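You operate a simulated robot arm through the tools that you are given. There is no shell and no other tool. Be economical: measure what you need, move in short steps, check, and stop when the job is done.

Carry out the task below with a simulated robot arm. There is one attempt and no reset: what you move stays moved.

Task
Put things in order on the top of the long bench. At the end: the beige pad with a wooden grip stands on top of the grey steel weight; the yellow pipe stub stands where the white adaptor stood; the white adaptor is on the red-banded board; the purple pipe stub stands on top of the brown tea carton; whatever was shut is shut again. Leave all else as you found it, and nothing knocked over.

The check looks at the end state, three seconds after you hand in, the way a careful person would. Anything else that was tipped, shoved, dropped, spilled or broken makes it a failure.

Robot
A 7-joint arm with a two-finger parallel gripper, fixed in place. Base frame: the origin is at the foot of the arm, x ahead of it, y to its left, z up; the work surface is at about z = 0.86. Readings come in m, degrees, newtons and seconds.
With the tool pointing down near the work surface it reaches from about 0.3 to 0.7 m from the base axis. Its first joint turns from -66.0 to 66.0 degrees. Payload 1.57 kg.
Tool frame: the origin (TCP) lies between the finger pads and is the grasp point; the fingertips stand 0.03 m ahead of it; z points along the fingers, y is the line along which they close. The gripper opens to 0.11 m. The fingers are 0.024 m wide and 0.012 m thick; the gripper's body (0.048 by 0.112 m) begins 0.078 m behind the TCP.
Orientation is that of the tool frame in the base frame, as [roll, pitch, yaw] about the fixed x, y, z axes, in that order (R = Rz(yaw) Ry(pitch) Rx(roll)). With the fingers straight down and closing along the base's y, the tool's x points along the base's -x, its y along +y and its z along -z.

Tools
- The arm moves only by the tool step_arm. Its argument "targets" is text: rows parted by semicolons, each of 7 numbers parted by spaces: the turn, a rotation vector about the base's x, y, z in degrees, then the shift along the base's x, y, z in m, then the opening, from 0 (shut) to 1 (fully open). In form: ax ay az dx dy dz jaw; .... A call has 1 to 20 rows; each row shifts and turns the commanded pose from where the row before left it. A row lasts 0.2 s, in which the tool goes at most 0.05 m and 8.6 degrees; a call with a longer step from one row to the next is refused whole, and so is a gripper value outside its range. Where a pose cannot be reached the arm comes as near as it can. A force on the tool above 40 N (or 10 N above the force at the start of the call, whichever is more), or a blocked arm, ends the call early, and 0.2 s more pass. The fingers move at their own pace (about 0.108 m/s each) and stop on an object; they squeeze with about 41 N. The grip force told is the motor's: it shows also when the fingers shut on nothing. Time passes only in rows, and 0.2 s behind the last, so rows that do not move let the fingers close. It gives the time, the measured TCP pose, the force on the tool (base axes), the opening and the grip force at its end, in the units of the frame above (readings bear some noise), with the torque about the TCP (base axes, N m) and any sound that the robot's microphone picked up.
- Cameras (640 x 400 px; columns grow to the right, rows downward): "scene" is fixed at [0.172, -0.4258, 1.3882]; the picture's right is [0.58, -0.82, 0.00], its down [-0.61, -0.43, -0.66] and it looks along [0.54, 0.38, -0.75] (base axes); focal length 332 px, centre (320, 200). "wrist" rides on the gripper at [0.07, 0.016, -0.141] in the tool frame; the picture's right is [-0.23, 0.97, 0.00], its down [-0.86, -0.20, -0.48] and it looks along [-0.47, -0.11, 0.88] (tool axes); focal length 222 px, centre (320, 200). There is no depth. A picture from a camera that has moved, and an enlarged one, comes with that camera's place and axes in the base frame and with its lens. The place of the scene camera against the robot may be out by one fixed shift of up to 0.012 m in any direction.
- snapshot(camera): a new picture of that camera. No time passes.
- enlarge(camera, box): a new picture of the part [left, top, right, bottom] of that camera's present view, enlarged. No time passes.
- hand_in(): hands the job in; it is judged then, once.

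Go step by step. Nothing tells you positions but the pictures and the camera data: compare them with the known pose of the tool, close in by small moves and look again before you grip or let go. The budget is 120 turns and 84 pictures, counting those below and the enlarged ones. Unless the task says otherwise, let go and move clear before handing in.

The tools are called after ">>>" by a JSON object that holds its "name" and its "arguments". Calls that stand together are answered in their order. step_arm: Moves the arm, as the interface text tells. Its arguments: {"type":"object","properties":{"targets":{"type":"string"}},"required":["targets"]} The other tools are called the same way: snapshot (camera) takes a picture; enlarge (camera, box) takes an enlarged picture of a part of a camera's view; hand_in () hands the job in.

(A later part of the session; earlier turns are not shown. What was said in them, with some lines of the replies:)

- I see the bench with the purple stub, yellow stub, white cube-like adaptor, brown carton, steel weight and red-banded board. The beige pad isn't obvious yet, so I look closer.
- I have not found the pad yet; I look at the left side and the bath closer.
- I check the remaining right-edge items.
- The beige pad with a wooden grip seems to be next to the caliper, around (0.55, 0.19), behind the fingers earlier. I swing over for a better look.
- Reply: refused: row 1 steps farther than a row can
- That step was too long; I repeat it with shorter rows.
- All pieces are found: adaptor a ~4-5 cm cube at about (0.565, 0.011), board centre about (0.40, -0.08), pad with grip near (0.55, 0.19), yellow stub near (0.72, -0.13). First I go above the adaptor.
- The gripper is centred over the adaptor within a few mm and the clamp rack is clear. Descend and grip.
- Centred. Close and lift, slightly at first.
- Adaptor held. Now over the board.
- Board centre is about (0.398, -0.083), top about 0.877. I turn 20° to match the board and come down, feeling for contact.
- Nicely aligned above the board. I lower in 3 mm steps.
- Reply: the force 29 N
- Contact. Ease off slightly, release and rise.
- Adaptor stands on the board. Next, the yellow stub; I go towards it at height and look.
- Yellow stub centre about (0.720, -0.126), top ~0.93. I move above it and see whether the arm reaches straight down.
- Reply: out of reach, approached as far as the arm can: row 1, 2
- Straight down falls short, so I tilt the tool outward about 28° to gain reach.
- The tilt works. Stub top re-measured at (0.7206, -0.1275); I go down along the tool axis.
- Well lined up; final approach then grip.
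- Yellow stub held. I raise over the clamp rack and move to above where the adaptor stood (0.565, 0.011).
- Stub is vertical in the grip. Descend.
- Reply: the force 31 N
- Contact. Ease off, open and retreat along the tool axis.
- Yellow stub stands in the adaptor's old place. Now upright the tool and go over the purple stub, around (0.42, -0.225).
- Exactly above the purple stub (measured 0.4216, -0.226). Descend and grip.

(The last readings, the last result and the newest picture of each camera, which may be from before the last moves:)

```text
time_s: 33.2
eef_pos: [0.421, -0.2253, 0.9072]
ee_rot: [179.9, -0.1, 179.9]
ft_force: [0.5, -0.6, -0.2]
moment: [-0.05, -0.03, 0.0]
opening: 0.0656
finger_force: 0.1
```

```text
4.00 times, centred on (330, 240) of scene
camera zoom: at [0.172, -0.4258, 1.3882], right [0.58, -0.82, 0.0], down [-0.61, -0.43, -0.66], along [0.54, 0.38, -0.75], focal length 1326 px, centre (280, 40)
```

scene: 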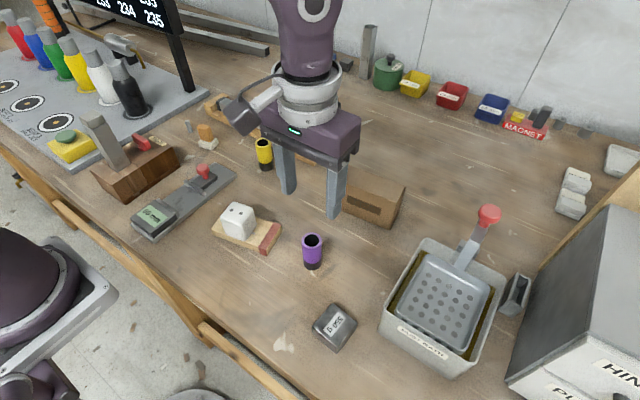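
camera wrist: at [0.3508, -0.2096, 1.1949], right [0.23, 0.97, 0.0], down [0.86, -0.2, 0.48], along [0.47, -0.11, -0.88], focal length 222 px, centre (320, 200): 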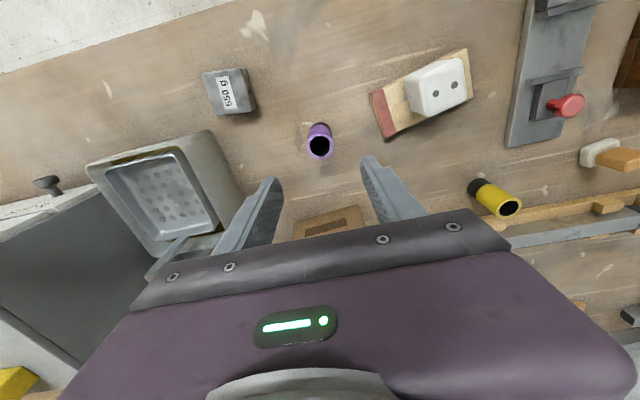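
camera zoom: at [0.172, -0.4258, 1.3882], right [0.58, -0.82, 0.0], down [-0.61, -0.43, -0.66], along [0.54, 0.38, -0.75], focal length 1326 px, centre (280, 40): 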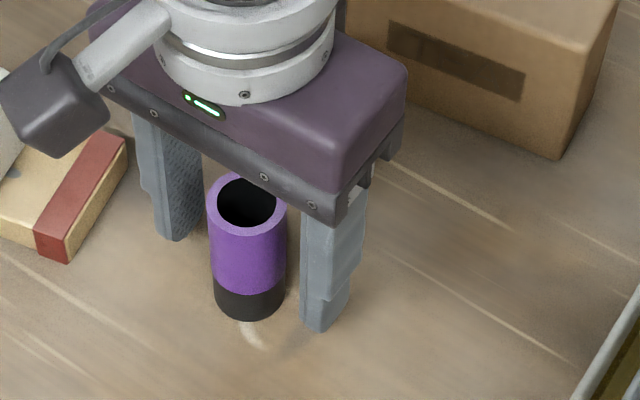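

>>> {"name": "step_arm", "arguments": {"targets": "0 0 0 0 0 0 0;0 0 0 0 0 0 0;0 0 0 0 0 0 0;0 0 0 0 0 0 0"}}

>>> {"name": "step_arm", "arguments": {"targets": "0 0 0 0 0 0.01 0;0 0 0 0 0 0.04 0;0 0 0 0 0 0.045 0;0 0 0 0 0 0.045 0;0 0 0 0 0 0.03 0;0 0 0 0 0 0 0"}}

>>> {"name": "snapshot", "arguments": {"camera": "wrist"}}

>>> {"name": "enlarge", "arguments": {"camera": "scene", "box": [290, 140, 450, 240]}}

```text
time_s: 34.2
eef_pos: [0.4202, -0.2256, 0.9069]
ee_rot: [-180.0, 0.1, -180.0]
ft_force: [0.2, -0.9, -0.5]
moment: [-0.01, 0.01, 0.03]
opening: 0.0294
finger_force: 39.1
```

```text
time_s: 35.6
eef_pos: [0.4215, -0.2263, 1.078]
ee_rot: [180.0, 0.0, 179.9]
ft_force: [0.0, -0.1, -0.6]
moment: [0.0, 0.0, -0.02]
opening: 0.0296
finger_force: 38.4
```

```text
38 pictures are left
camera wrist: at [0.3511, -0.2108, 1.2201], right [0.23, 0.97, 0.0], down [0.85, -0.2, 0.48], along [0.47, -0.11, -0.88], focal length 222 px, centre (320, 200)
```

wrist: 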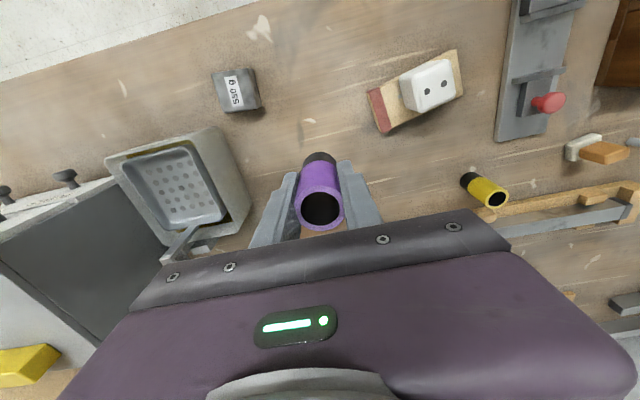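

```text
4.00 times, centred on (370, 190) of scene
camera zoom: at [0.172, -0.4258, 1.3882], right [0.58, -0.82, 0.0], down [-0.61, -0.43, -0.66], along [0.54, 0.38, -0.75], focal length 1326 px, centre (120, 240)
```

zoom: 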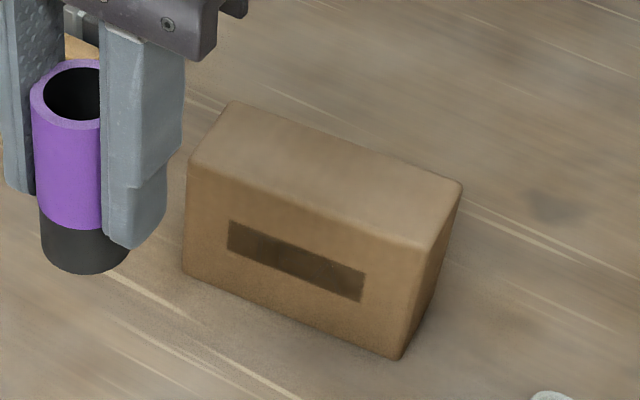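

Purple held. Carton top centre about (0.581, -0.250), top z ≈ 0.943. I carry the stub over.

>>> {"name": "step_arm", "arguments": {"targets": "0 0 0 0.04 -0.006 0 0;0 0 0 0.04 -0.006 0 0;0 0 0 0.04 -0.006 0 0;0 0 0 0.04 -0.006 0 0;0 0 0 0 0 -0.03 0;0 0 0 0 0 0 0"}}

>>> {"name": "snapshot", "arguments": {"camera": "wrist"}}

>>> {"name": "enlarge", "arguments": {"camera": "scene", "box": [290, 120, 450, 240]}}

```text
time_s: 37.0
eef_pos: [0.582, -0.2513, 1.0474]
ee_rot: [-180.0, 0.1, 180.0]
ft_force: [0.4, 0.1, -0.3]
moment: [-0.01, -0.01, -0.02]
opening: 0.0294
finger_force: 38.6
```

```text
36 pictures are left
camera wrist: at [0.5117, -0.236, 1.189], right [0.23, 0.97, 0.0], down [0.86, -0.2, 0.48], along [0.47, -0.11, -0.88], focal length 222 px, centre (320, 200)
```

wrist: 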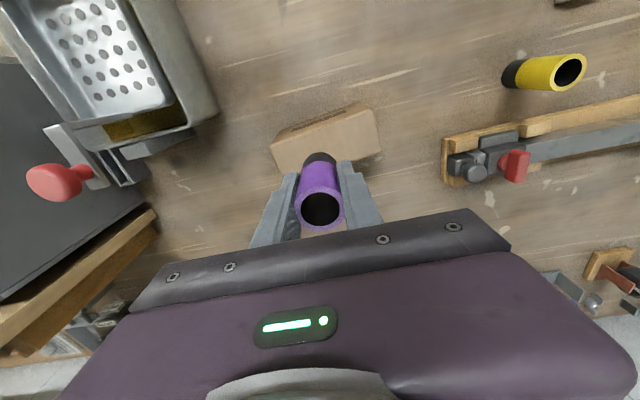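

```text
3.33 times, centred on (370, 180) of scene
camera zoom: at [0.172, -0.4258, 1.3882], right [0.58, -0.82, 0.0], down [-0.61, -0.43, -0.66], along [0.54, 0.38, -0.75], focal length 1105 px, centre (153, 267)
```

zoom: 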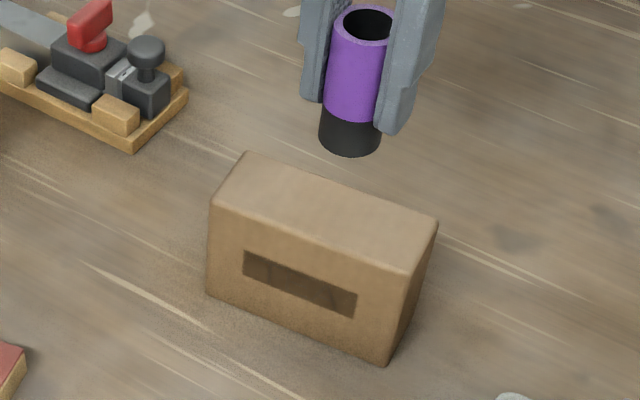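

Target confirmed by both cameras. Descend.

>>> {"name": "step_arm", "arguments": {"targets": "0 0 0 0 0.001 -0.03 0;0 0 0 0 0 -0.018 0;0 0 0 0 0 0 0"}}

>>> {"name": "step_arm", "arguments": {"targets": "0 0 0 0 0 -0.002 0;0 0 0 0 0 -0.002 0;0 0 0 0 0 0 0"}}

>>> {"name": "enlarge", "arguments": {"camera": "scene", "box": [310, 120, 438, 240]}}

```text
time_s: 37.8
eef_pos: [0.5824, -0.2506, 1.0003]
ee_rot: [-180.0, 0.1, -179.9]
ft_force: [-0.2, -0.4, -0.2]
moment: [0.01, 0.02, 0.0]
opening: 0.0292
finger_force: 38.8
```

```text
time_s: 38.6
eef_pos: [0.582, -0.2506, 0.9967]
ee_rot: [179.9, -0.1, 180.0]
ft_force: [-0.5, -0.7, -0.6]
moment: [0.03, 0.01, 0.01]
opening: 0.0293
finger_force: 39.3
```

```text
3.33 times, centred on (374, 180) of scene
camera zoom: at [0.172, -0.4258, 1.3882], right [0.58, -0.82, 0.0], down [-0.61, -0.43, -0.66], along [0.54, 0.38, -0.75], focal length 1105 px, centre (140, 267)
```

zoom: 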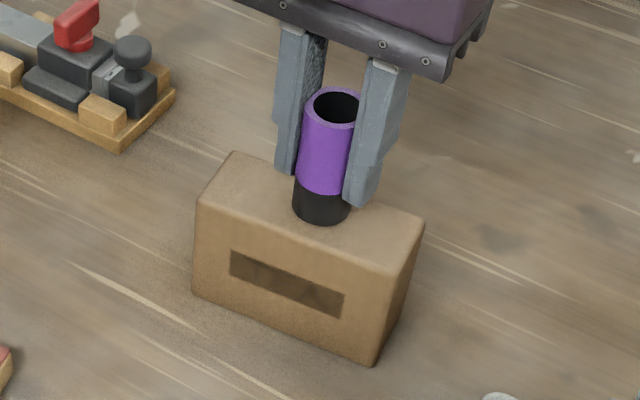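

>>> {"name": "step_arm", "arguments": {"targets": "0 0 0 0 0 -0.0015 0;0 0 0 0 0 0 0;0 0 0 0 0 -0.0015 0;0 0 0 0 0 0 0"}}

>>> {"name": "step_arm", "arguments": {"targets": "0 0 0 0 0 -0.0015 0;0 0 0 0 0 0 0;0 0 0 0 0 -0.0015 0;0 0 0 0 0 0 0"}}

```text
time_s: 39.6
eef_pos: [0.5805, -0.2505, 0.992]
ee_rot: [-180.0, 0.0, 180.0]
ft_force: [-0.2, 0.0, 5.0]
moment: [0.05, 0.0, -0.01]
opening: 0.029
finger_force: 38.9
```

```text
time_s: 40.6
eef_pos: [0.5807, -0.2505, 0.9892]
ee_rot: [-179.9, 0.3, 179.9]
ft_force: [1.2, -2.6, 30.3]
moment: [-0.1, -0.03, 0.03]
opening: 0.0295
finger_force: 39.0
```

Contact. Ease up, release, and rise.

>>> {"name": "step_arm", "arguments": {"targets": "0 0 0 0 0 0.0025 0;0 0 0 0 0 0 0.5;0 0 0 0 0 0 0.5;0 0 0 0 0 0 0.5;0 0 0 0 0 0.03 0.5;0 0 0 0 0 0.04 0.5;0 0 0 0 0 0.04 0.5;0 0 0 0 0 0 0.5"}}

>>> {"name": "snapshot", "arguments": {"camera": "scene"}}

```text
time_s: 42.4
eef_pos: [0.5823, -0.2504, 1.1013]
ee_rot: [-180.0, 0.0, -180.0]
ft_force: [-0.1, 0.0, 0.3]
moment: [0.0, -0.01, 0.02]
opening: 0.0551
finger_force: 0.1
```

```text
33 pictures are left
```

scene: 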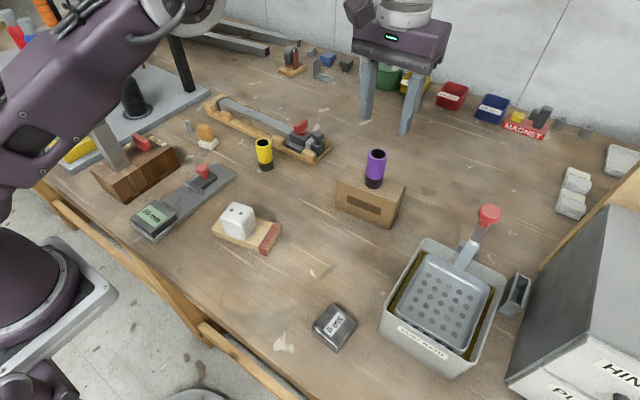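

Purple is on the carton. Now the pad near (0.55, 0.19).

>>> {"name": "step_arm", "arguments": {"targets": "0 0 0 -0.004 0.048 0 0.5;0 0 0 -0.004 0.048 0 0.5;0 0 0 -0.004 0.048 0 0.5;0 0 0 -0.004 0.048 0 0.5;0 0 0 -0.004 0.048 0 0.5;0 0 0 -0.004 0.048 0 0.5;0 0 0 -0.004 0.048 0 0.5;0 0 0 -0.004 0.048 0 0.5;0 0 0 0 0.048 -0.01 0.5;0 0 0 0 0.01 -0.02 0.5;0 0 0 0 0 0 0.5"}}

>>> {"name": "snapshot", "arguments": {"camera": "wrist"}}

>>> {"name": "enlarge", "arguments": {"camera": "scene", "box": [160, 90, 288, 170]}}

```text
time_s: 44.8
eef_pos: [0.5486, 0.1922, 1.0736]
ee_rot: [180.0, -0.1, -179.9]
ft_force: [0.2, 0.1, 0.2]
moment: [-0.02, -0.01, -0.02]
opening: 0.0551
finger_force: 0.0
```

```text
32 pictures are left
camera wrist: at [0.4788, 0.2083, 1.2151], right [0.23, 0.97, 0.0], down [0.85, -0.2, 0.48], along [0.47, -0.11, -0.88], focal length 222 px, centre (320, 200)
```

wrist: 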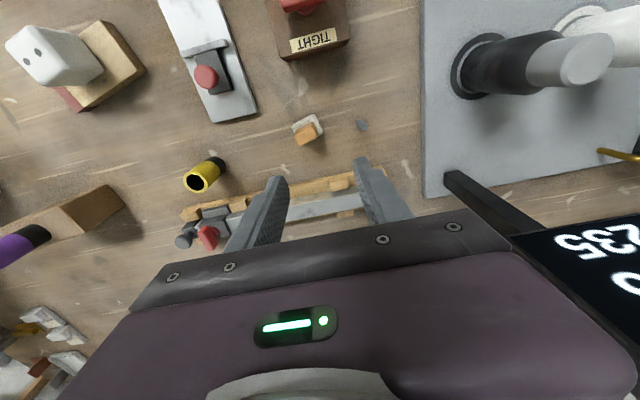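

```text
5.00 times, centred on (224, 130) of scene
camera zoom: at [0.172, -0.4258, 1.3882], right [0.58, -0.82, 0.0], down [-0.61, -0.43, -0.66], along [0.54, 0.38, -0.75], focal length 1658 px, centre (800, 550)
```

zoom: 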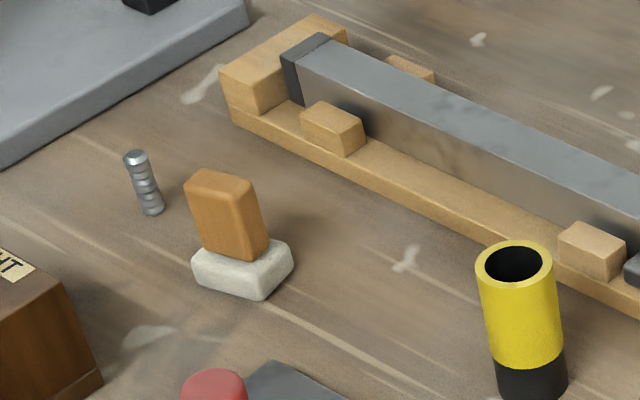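

Pad: base roughly 4 x 2.6 cm turned about +13°, centre about (0.541, 0.178), grip top near 0.918. I align over it and check.

>>> {"name": "step_arm", "arguments": {"targets": "0 0 6.5 -0.004 -0.007 -0.03 0.5;0 0 6.5 -0.004 -0.007 -0.03 0.5;0 0 0 0 0 -0.03 0.5;0 0 0 0 0 0 0.5"}}

>>> {"name": "snapshot", "arguments": {"camera": "wrist"}}

>>> {"name": "enlarge", "arguments": {"camera": "scene", "box": [160, 90, 288, 170]}}

```text
time_s: 45.8
eef_pos: [0.5407, 0.1777, 0.9815]
ee_rot: [180.0, 0.1, -167.1]
ft_force: [-0.1, 0.5, -0.3]
moment: [-0.02, 0.01, -0.02]
opening: 0.0549
finger_force: 0.1
```

```text
30 pictures are left
camera wrist: at [0.4685, 0.1773, 1.1238], right [0.0, 1.0, 0.0], down [0.88, 0.0, 0.48], along [0.48, 0.0, -0.88], focal length 222 px, centre (320, 200)
```

wrist: 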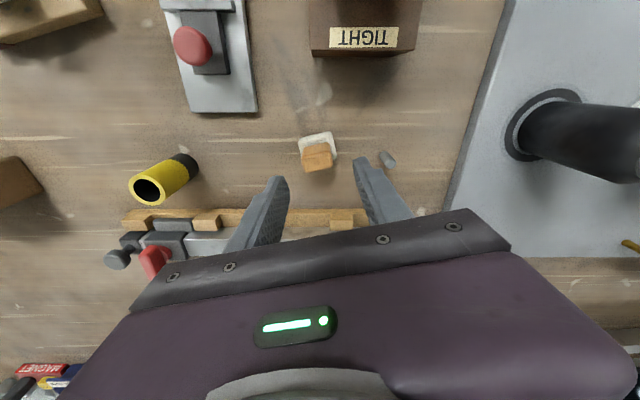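

```text
5.00 times, centred on (224, 130) of scene
camera zoom: at [0.172, -0.4258, 1.3882], right [0.58, -0.82, 0.0], down [-0.61, -0.43, -0.66], along [0.54, 0.38, -0.75], focal length 1658 px, centre (800, 550)
```

zoom: 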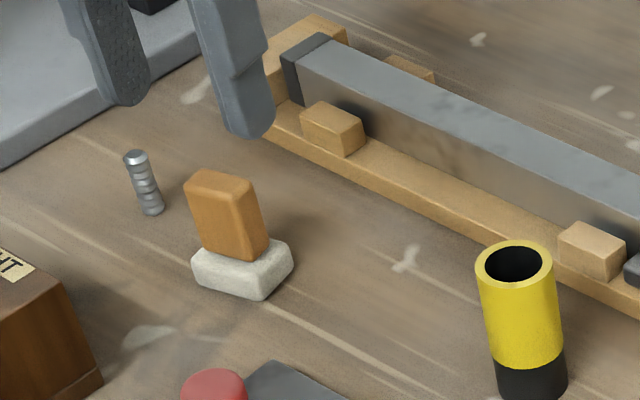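

>>> {"name": "enlarge", "arguments": {"camera": "wrist", "box": [256, 110, 416, 210]}}

```text
4.00 times, centred on (336, 160) of wrist
camera zoom: at [0.4685, 0.1773, 1.1238], right [0.0, 1.0, 0.0], down [0.88, 0.0, 0.48], along [0.48, 0.0, -0.88], focal length 888 px, centre (256, 360)
```

zoom: 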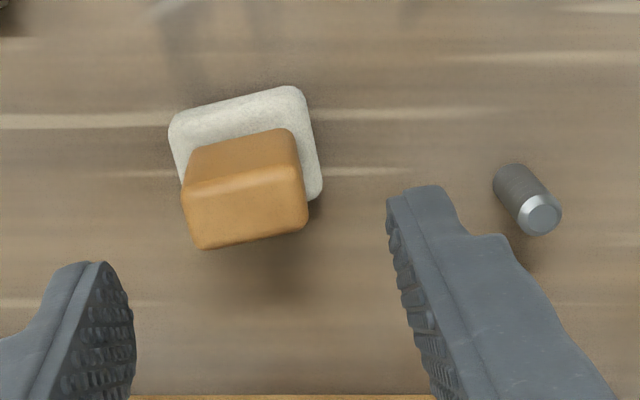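

Grip top centre measured (0.539, 0.175), aligned. Descend so that the tips stay just above the pad base.

>>> {"name": "step_arm", "arguments": {"targets": "0 0 0 -0.001 -0.0025 -0.03 0.5;0 0 0 0 0 -0.025 0.5;0 0 0 0 0 -0.012 0.5;0 0 0 0 0 0 0.5"}}

>>> {"name": "enlarge", "arguments": {"camera": "scene", "box": [160, 90, 288, 170]}}

>>> {"name": "enlarge", "arguments": {"camera": "wrist", "box": [220, 120, 420, 245]}}

```text
time_s: 46.8
eef_pos: [0.5395, 0.1749, 0.9137]
ee_rot: [179.9, 0.0, -167.0]
ft_force: [-0.1, -0.1, -0.4]
moment: [0.02, 0.01, 0.02]
opening: 0.055
finger_force: 0.1
```

```text
5.00 times, centred on (224, 130) of scene
camera zoom: at [0.172, -0.4258, 1.3882], right [0.58, -0.82, 0.0], down [-0.61, -0.43, -0.66], along [0.54, 0.38, -0.75], focal length 1658 px, centre (800, 550)
```

zoom: 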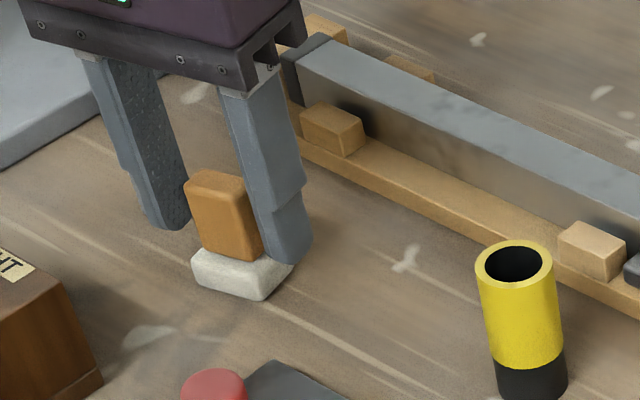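

```text
3.20 times, centred on (320, 182) of wrist
camera zoom: at [0.4678, 0.1743, 1.0559], right [0.0, 1.0, 0.0], down [0.88, 0.0, 0.48], along [0.48, 0.0, -0.88], focal length 711 px, centre (320, 256)
```

zoom: 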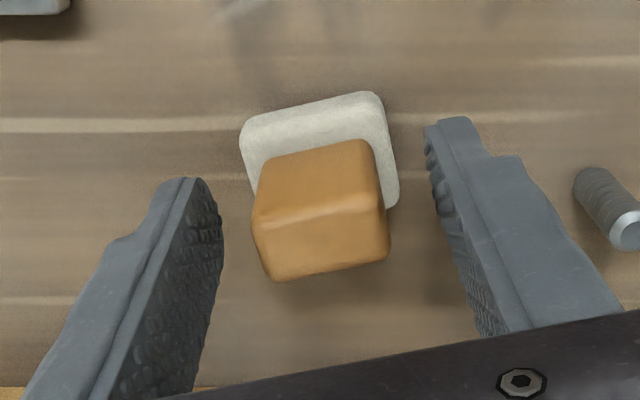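

Centred between the fingers. Grip and lift.

>>> {"name": "step_arm", "arguments": {"targets": "0 0 0 0 0 0 0;0 0 0 0 0 0 0;0 0 0 0 0 0 0;0 0 0 0 0 0 0"}}

>>> {"name": "step_arm", "arguments": {"targets": "0 0 0 0 0 0.01 0;0 0 0 0 0 0.04 0;0 0 0 0 0 0.045 0;0 0 0 0 0 0.045 0;0 0 0 0 0 0.02 0;0 0 0 0 0 0 0"}}

>>> {"name": "snapshot", "arguments": {"camera": "wrist"}}

>>> {"name": "enlarge", "arguments": {"camera": "scene", "box": [290, 280, 418, 360]}}

```text
time_s: 47.8
eef_pos: [0.54, 0.1745, 0.9144]
ee_rot: [-180.0, 0.1, -167.1]
ft_force: [-0.1, 0.3, 0.3]
moment: [-0.03, 0.0, -0.01]
opening: 0.0291
finger_force: 39.1
```

```text
time_s: 49.2
eef_pos: [0.5402, 0.1732, 1.0754]
ee_rot: [-180.0, 0.0, -167.0]
ft_force: [0.4, 0.1, -1.5]
moment: [0.02, 0.0, 0.04]
opening: 0.0292
finger_force: 38.3
```

```text
25 pictures are left
camera wrist: at [0.4683, 0.174, 1.2174], right [0.0, 1.0, 0.0], down [0.88, 0.0, 0.48], along [0.48, 0.0, -0.88], focal length 222 px, centre (320, 200)
```

wrist: 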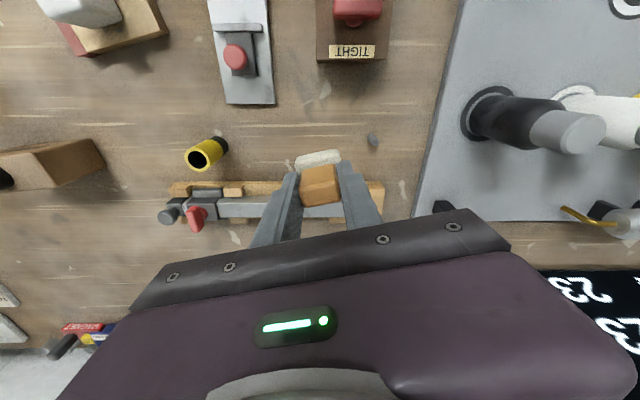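

```text
5.00 times, centred on (354, 320) of scene
camera zoom: at [0.172, -0.4258, 1.3882], right [0.58, -0.82, 0.0], down [-0.61, -0.43, -0.66], along [0.54, 0.38, -0.75], focal length 1658 px, centre (150, -400)
```

zoom: 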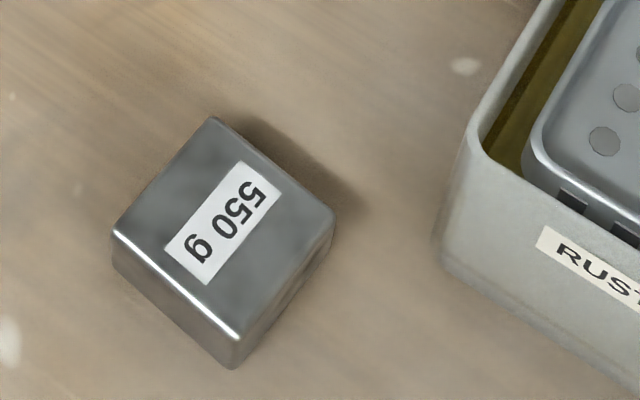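

Pad held upright. Weight top centre is about (0.340, -0.329), z ≈ 0.888, edges about -5°. Carry it there at height.

>>> {"name": "step_arm", "arguments": {"targets": "0 0 0 -0.0167 -0.0419 0 0;0 0 -6 -0.0167 -0.0419 0 0;0 0 -6 -0.0167 -0.0419 0 0;0 0 -6 -0.0167 -0.0419 0 0;0 0 0 -0.0167 -0.0419 0 0;0 0 0 -0.0167 -0.0419 0 0;0 0 0 -0.0167 -0.0419 0 0;0 0 0 -0.0167 -0.0419 0 0;0 0 0 -0.0167 -0.0419 0 0;0 0 0 -0.0167 -0.0419 0 0;0 0 0 -0.0167 -0.0419 0 0;0 0 0 -0.0167 -0.0419 0 0;0 0 0 0 0 0 0"}}

>>> {"name": "snapshot", "arguments": {"camera": "wrist"}}

>>> {"name": "snapshot", "arguments": {"camera": "scene"}}

```text
time_s: 52.0
eef_pos: [0.3386, -0.3281, 1.0752]
ee_rot: [-180.0, 0.0, 174.9]
ft_force: [-0.4, 0.8, -0.3]
moment: [0.02, 0.04, -0.01]
opening: 0.0291
finger_force: 38.8
```

```text
23 pictures are left
camera wrist: at [0.2702, -0.3063, 1.2173], right [0.31, 0.95, 0.0], down [0.83, -0.27, 0.48], along [0.45, -0.15, -0.88], focal length 222 px, centre (320, 200)
```

wrist: 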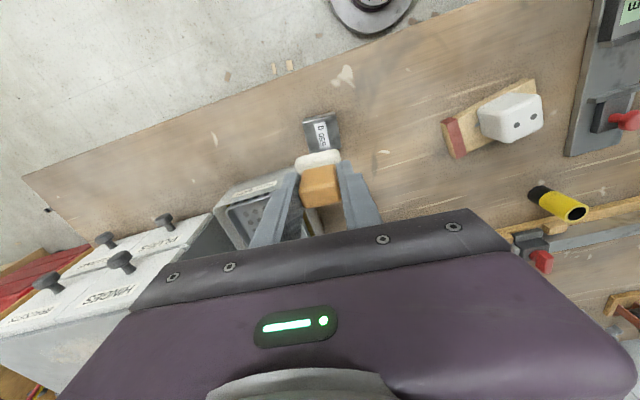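

```text
22 pictures are left
```

scene: 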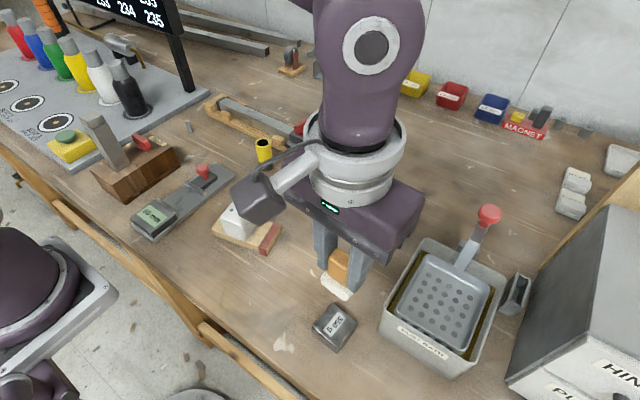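

>>> {"name": "step_arm", "arguments": {"targets": "0 0 0 0.001 0.002 -0.04 0;0 0 0 0 0 -0.04 0;0 0 0 0 0 -0.03 0;0 0 0 0 0 0 0"}}

>>> {"name": "enlarge", "arguments": {"camera": "wrist", "box": [220, 70, 420, 245]}}

>>> {"name": "enlarge", "arguments": {"camera": "scene", "box": [270, 240, 430, 360]}}

```text
time_s: 53.0
eef_pos: [0.3407, -0.3239, 0.9629]
ee_rot: [-180.0, 0.0, 175.0]
ft_force: [0.8, 0.0, -0.8]
moment: [0.0, 0.0, 0.01]
opening: 0.0291
finger_force: 38.7
```

```text
2.29 times, centred on (320, 158) of wrist
camera zoom: at [0.2727, -0.3029, 1.1053], right [0.31, 0.95, 0.0], down [0.83, -0.27, 0.48], along [0.45, -0.15, -0.88], focal length 508 px, centre (320, 297)
```

zoom: 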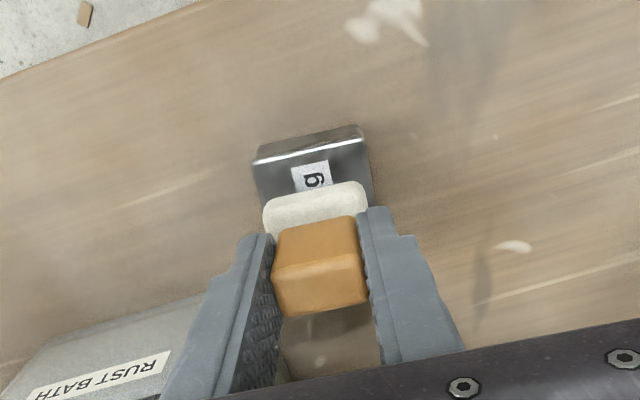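

```text
3.33 times, centred on (350, 300) of scene
camera zoom: at [0.172, -0.4258, 1.3882], right [0.58, -0.82, 0.0], down [-0.61, -0.43, -0.66], along [0.54, 0.38, -0.75], focal length 1105 px, centre (220, -133)
```

zoom: 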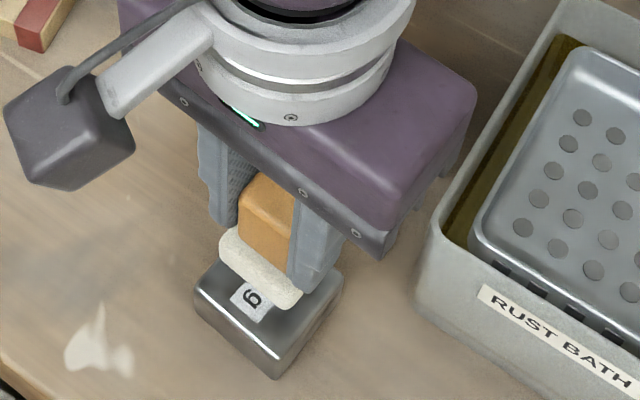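

Alignment is good (weight centre 0.339, -0.325). Lower slowly.

>>> {"name": "step_arm", "arguments": {"targets": "0 0 0 -0.001 -0.001 -0.008 0;0 0 0 0 0 -0.004 0;0 0 0 0 0 0 0"}}

>>> {"name": "step_arm", "arguments": {"targets": "0 0 0 0 0 -0.0015 0;0 0 0 0 0 0 0;0 0 0 0 0 -0.0015 0;0 0 0 0 0 0 0"}}

>>> {"name": "step_arm", "arguments": {"targets": "0 0 0 0 0 -0.0015 0;0 0 0 0 0 0 0"}}

>>> {"name": "enlarge", "arguments": {"camera": "scene", "box": [290, 260, 410, 360]}}

```text
time_s: 53.8
eef_pos: [0.3398, -0.3268, 0.9526]
ee_rot: [-179.9, 0.0, 175.0]
ft_force: [1.1, 0.0, -0.7]
moment: [-0.01, -0.04, -0.01]
opening: 0.0292
finger_force: 39.2
```

```text
time_s: 54.8
eef_pos: [0.3396, -0.3252, 0.9505]
ee_rot: [-179.9, 0.0, 175.0]
ft_force: [-0.7, 0.0, -0.9]
moment: [0.01, 0.03, 0.01]
opening: 0.0289
finger_force: 38.4
```

```text
time_s: 55.4
eef_pos: [0.3396, -0.3262, 0.9485]
ee_rot: [-180.0, 0.0, 175.0]
ft_force: [0.5, -0.2, 0.0]
moment: [0.02, 0.01, 0.01]
opening: 0.029
finger_force: 39.5
```

```text
4.00 times, centred on (350, 310) of scene
camera zoom: at [0.172, -0.4258, 1.3882], right [0.58, -0.82, 0.0], down [-0.61, -0.43, -0.66], along [0.54, 0.38, -0.75], focal length 1326 px, centre (200, -240)
```

zoom: 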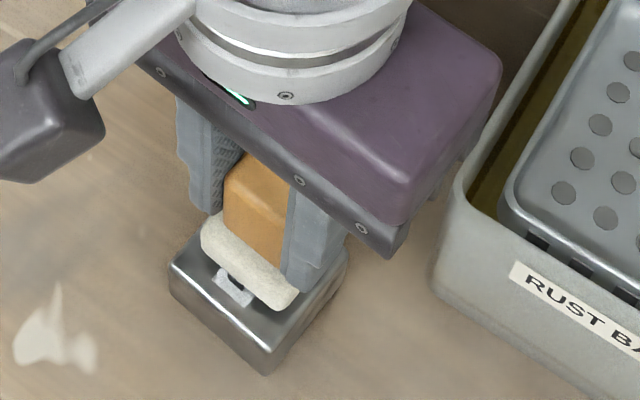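

>>> {"name": "step_arm", "arguments": {"targets": "0 0 0 0 0 -0.0015 0;0 0 0 0 0 0 0;0 0 0 0 0 -0.0015 0;0 0 0 0 0 0 0"}}

>>> {"name": "step_arm", "arguments": {"targets": "0 0 0 0 0 -0.0012 0;0 0 0 0 0 0 0;0 0 0 0 0 -0.0012 0;0 0 0 0 0 0 0"}}

```text
time_s: 56.4
eef_pos: [0.3394, -0.3255, 0.9455]
ee_rot: [-180.0, 0.0, 175.0]
ft_force: [0.2, -0.2, -0.2]
moment: [-0.01, 0.0, 0.02]
opening: 0.029
finger_force: 38.4
```

```text
time_s: 57.4
eef_pos: [0.34, -0.326, 0.9438]
ee_rot: [-179.9, 0.1, 175.0]
ft_force: [-0.1, 1.7, 24.2]
moment: [0.2, 0.08, 0.01]
opening: 0.0292
finger_force: 38.8
```

Contact on the weight. Ease off, release, rise straight up.

>>> {"name": "step_arm", "arguments": {"targets": "0 0 0 0 0 0.001 0;0 0 0 0 0 0 0.45;0 0 0 0 0 0 0.45;0 0 0 0 0 0 0.45;0 0 0 0 0 0.03 0.45;0 0 0 0 0 0.045 0.45;0 0 0 0 0 0.045 0.45;0 0 0 0 0.04 0.01 0.45;0 0 0 0 0.045 0 0.45;0 0 0 0 0.045 0 0.45;0 0 0 0 0 0 0.45"}}

>>> {"name": "snapshot", "arguments": {"camera": "scene"}}

>>> {"name": "enlarge", "arguments": {"camera": "scene", "box": [290, 260, 410, 360]}}

>>> {"name": "enlarge", "arguments": {"camera": "scene", "box": [180, 120, 440, 270]}}

```text
time_s: 59.8
eef_pos: [0.3385, -0.195, 1.0752]
ee_rot: [180.0, 0.0, 175.0]
ft_force: [-1.0, 0.3, 0.7]
moment: [0.0, 0.02, -0.01]
opening: 0.0495
finger_force: 0.0
```

```text
18 pictures are left
```

scene: 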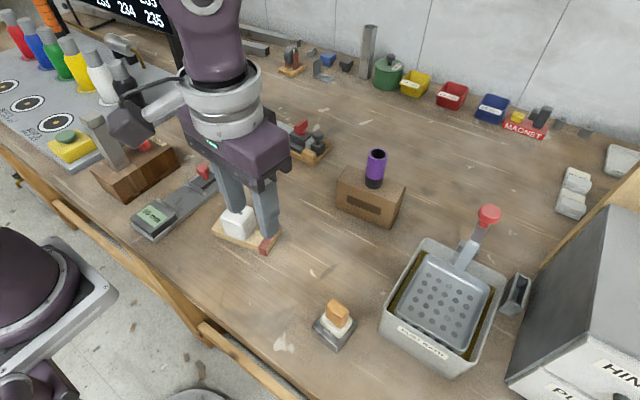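

```text
4.00 times, centred on (350, 310) of scene
camera zoom: at [0.172, -0.4258, 1.3882], right [0.58, -0.82, 0.0], down [-0.61, -0.43, -0.66], along [0.54, 0.38, -0.75], focal length 1326 px, centre (200, -240)
```

zoom: 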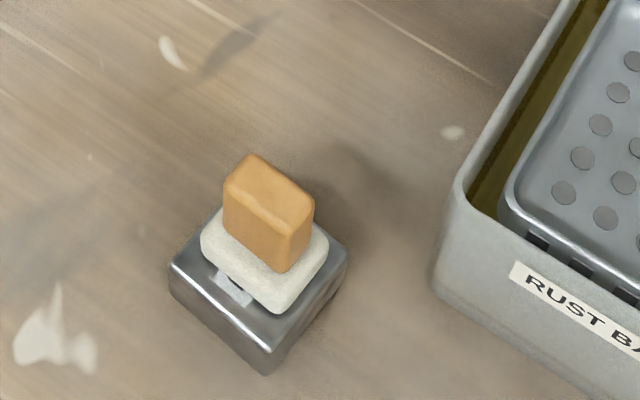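

```text
2.46 times, centred on (310, 195) of scene
camera zoom: at [0.172, -0.4258, 1.3882], right [0.58, -0.82, 0.0], down [-0.61, -0.43, -0.66], along [0.54, 0.38, -0.75], focal length 816 px, centre (345, 212)
```

zoom: 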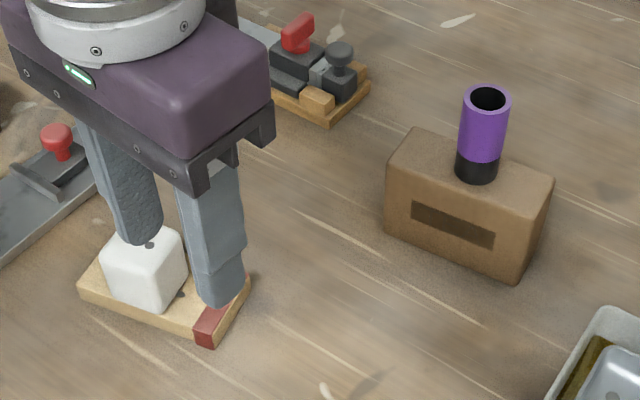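

All four are in place. I raise the arm clear for a last look.

>>> {"name": "step_arm", "arguments": {"targets": "0 0 0 0 0.02 0.04 0.45;0 0 0 0 0.02 0.04 0.45;0 0 0 0 0 0 0.45"}}

>>> {"name": "snapshot", "arguments": {"camera": "wrist"}}

>>> {"name": "snapshot", "arguments": {"camera": "scene"}}

```text
time_s: 60.6
eef_pos: [0.3394, -0.1543, 1.1547]
ee_rot: [-179.9, 0.0, 175.0]
ft_force: [0.5, 0.1, 0.0]
moment: [0.0, 0.0, 0.02]
opening: 0.0497
finger_force: 0.0
```

```text
15 pictures are left
camera wrist: at [0.2697, -0.1331, 1.2962], right [0.31, 0.95, 0.0], down [0.83, -0.27, 0.48], along [0.45, -0.15, -0.88], focal length 222 px, centre (320, 200)
```

wrist: 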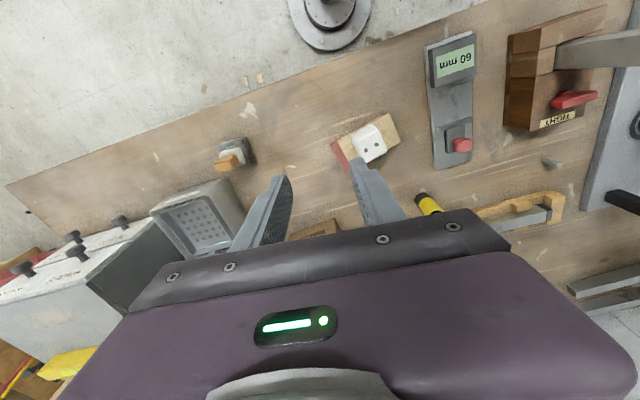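

```text
14 pictures are left
```

scene: 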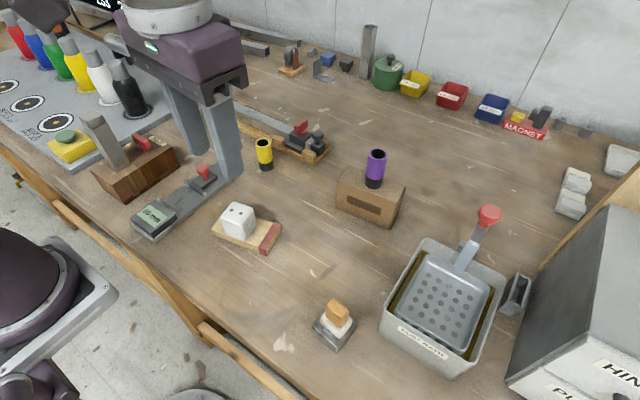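

Everything stands as asked; I double-check the wooden vice label and lever, which look slightly different at this angle.

>>> {"name": "enlarge", "arguments": {"camera": "wrist", "box": [480, 20, 640, 180]}}

>>> {"name": "enlarge", "arguments": {"camera": "scene", "box": [60, 100, 260, 250]}}

```text
2.50 times, centred on (560, 100) of wrist
camera zoom: at [0.2697, -0.1331, 1.2962], right [0.31, 0.95, 0.0], down [0.83, -0.27, 0.48], along [0.45, -0.15, -0.88], focal length 555 px, centre (-280, 450)
```

zoom: 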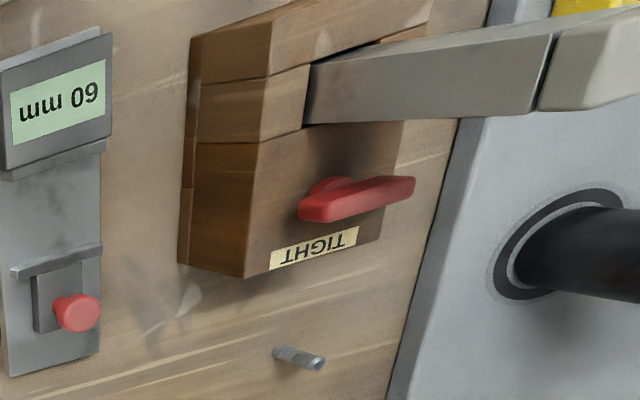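

```text
2.67 times, centred on (160, 175) of scene
camera zoom: at [0.172, -0.4258, 1.3882], right [0.58, -0.82, 0.0], down [-0.61, -0.43, -0.66], along [0.54, 0.38, -0.75], focal length 884 px, centre (747, 267)
```

zoom: 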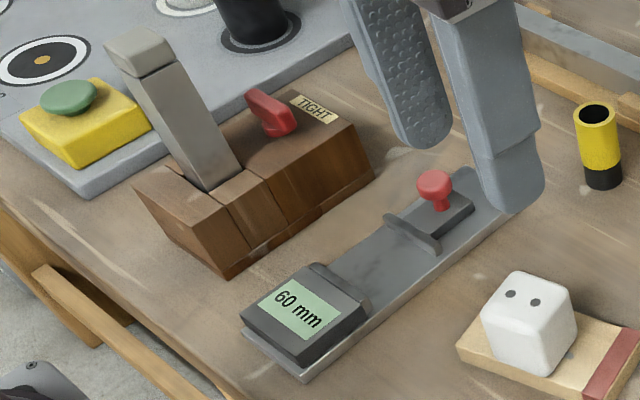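

The vice, caliper and everything else are unchanged, and the four pieces stand in place with the arm clear. I hand in.

>>> {"name": "hand_in", "arguments": {}}

```text
The job is handed in.
```

I placed all four pieces as asked and handed the job in. The last pictures showed nothing knocked over:

- **Beige pad:** it stands on the grey steel weight.
- **Yellow stub:** it stands where the white adaptor stood, within a few millimetres.
- **White adaptor:** it is on the red-banded board.
- **Purple stub:** it stands on the brown tea carton.

I opened nothing, so nothing needed shutting again.
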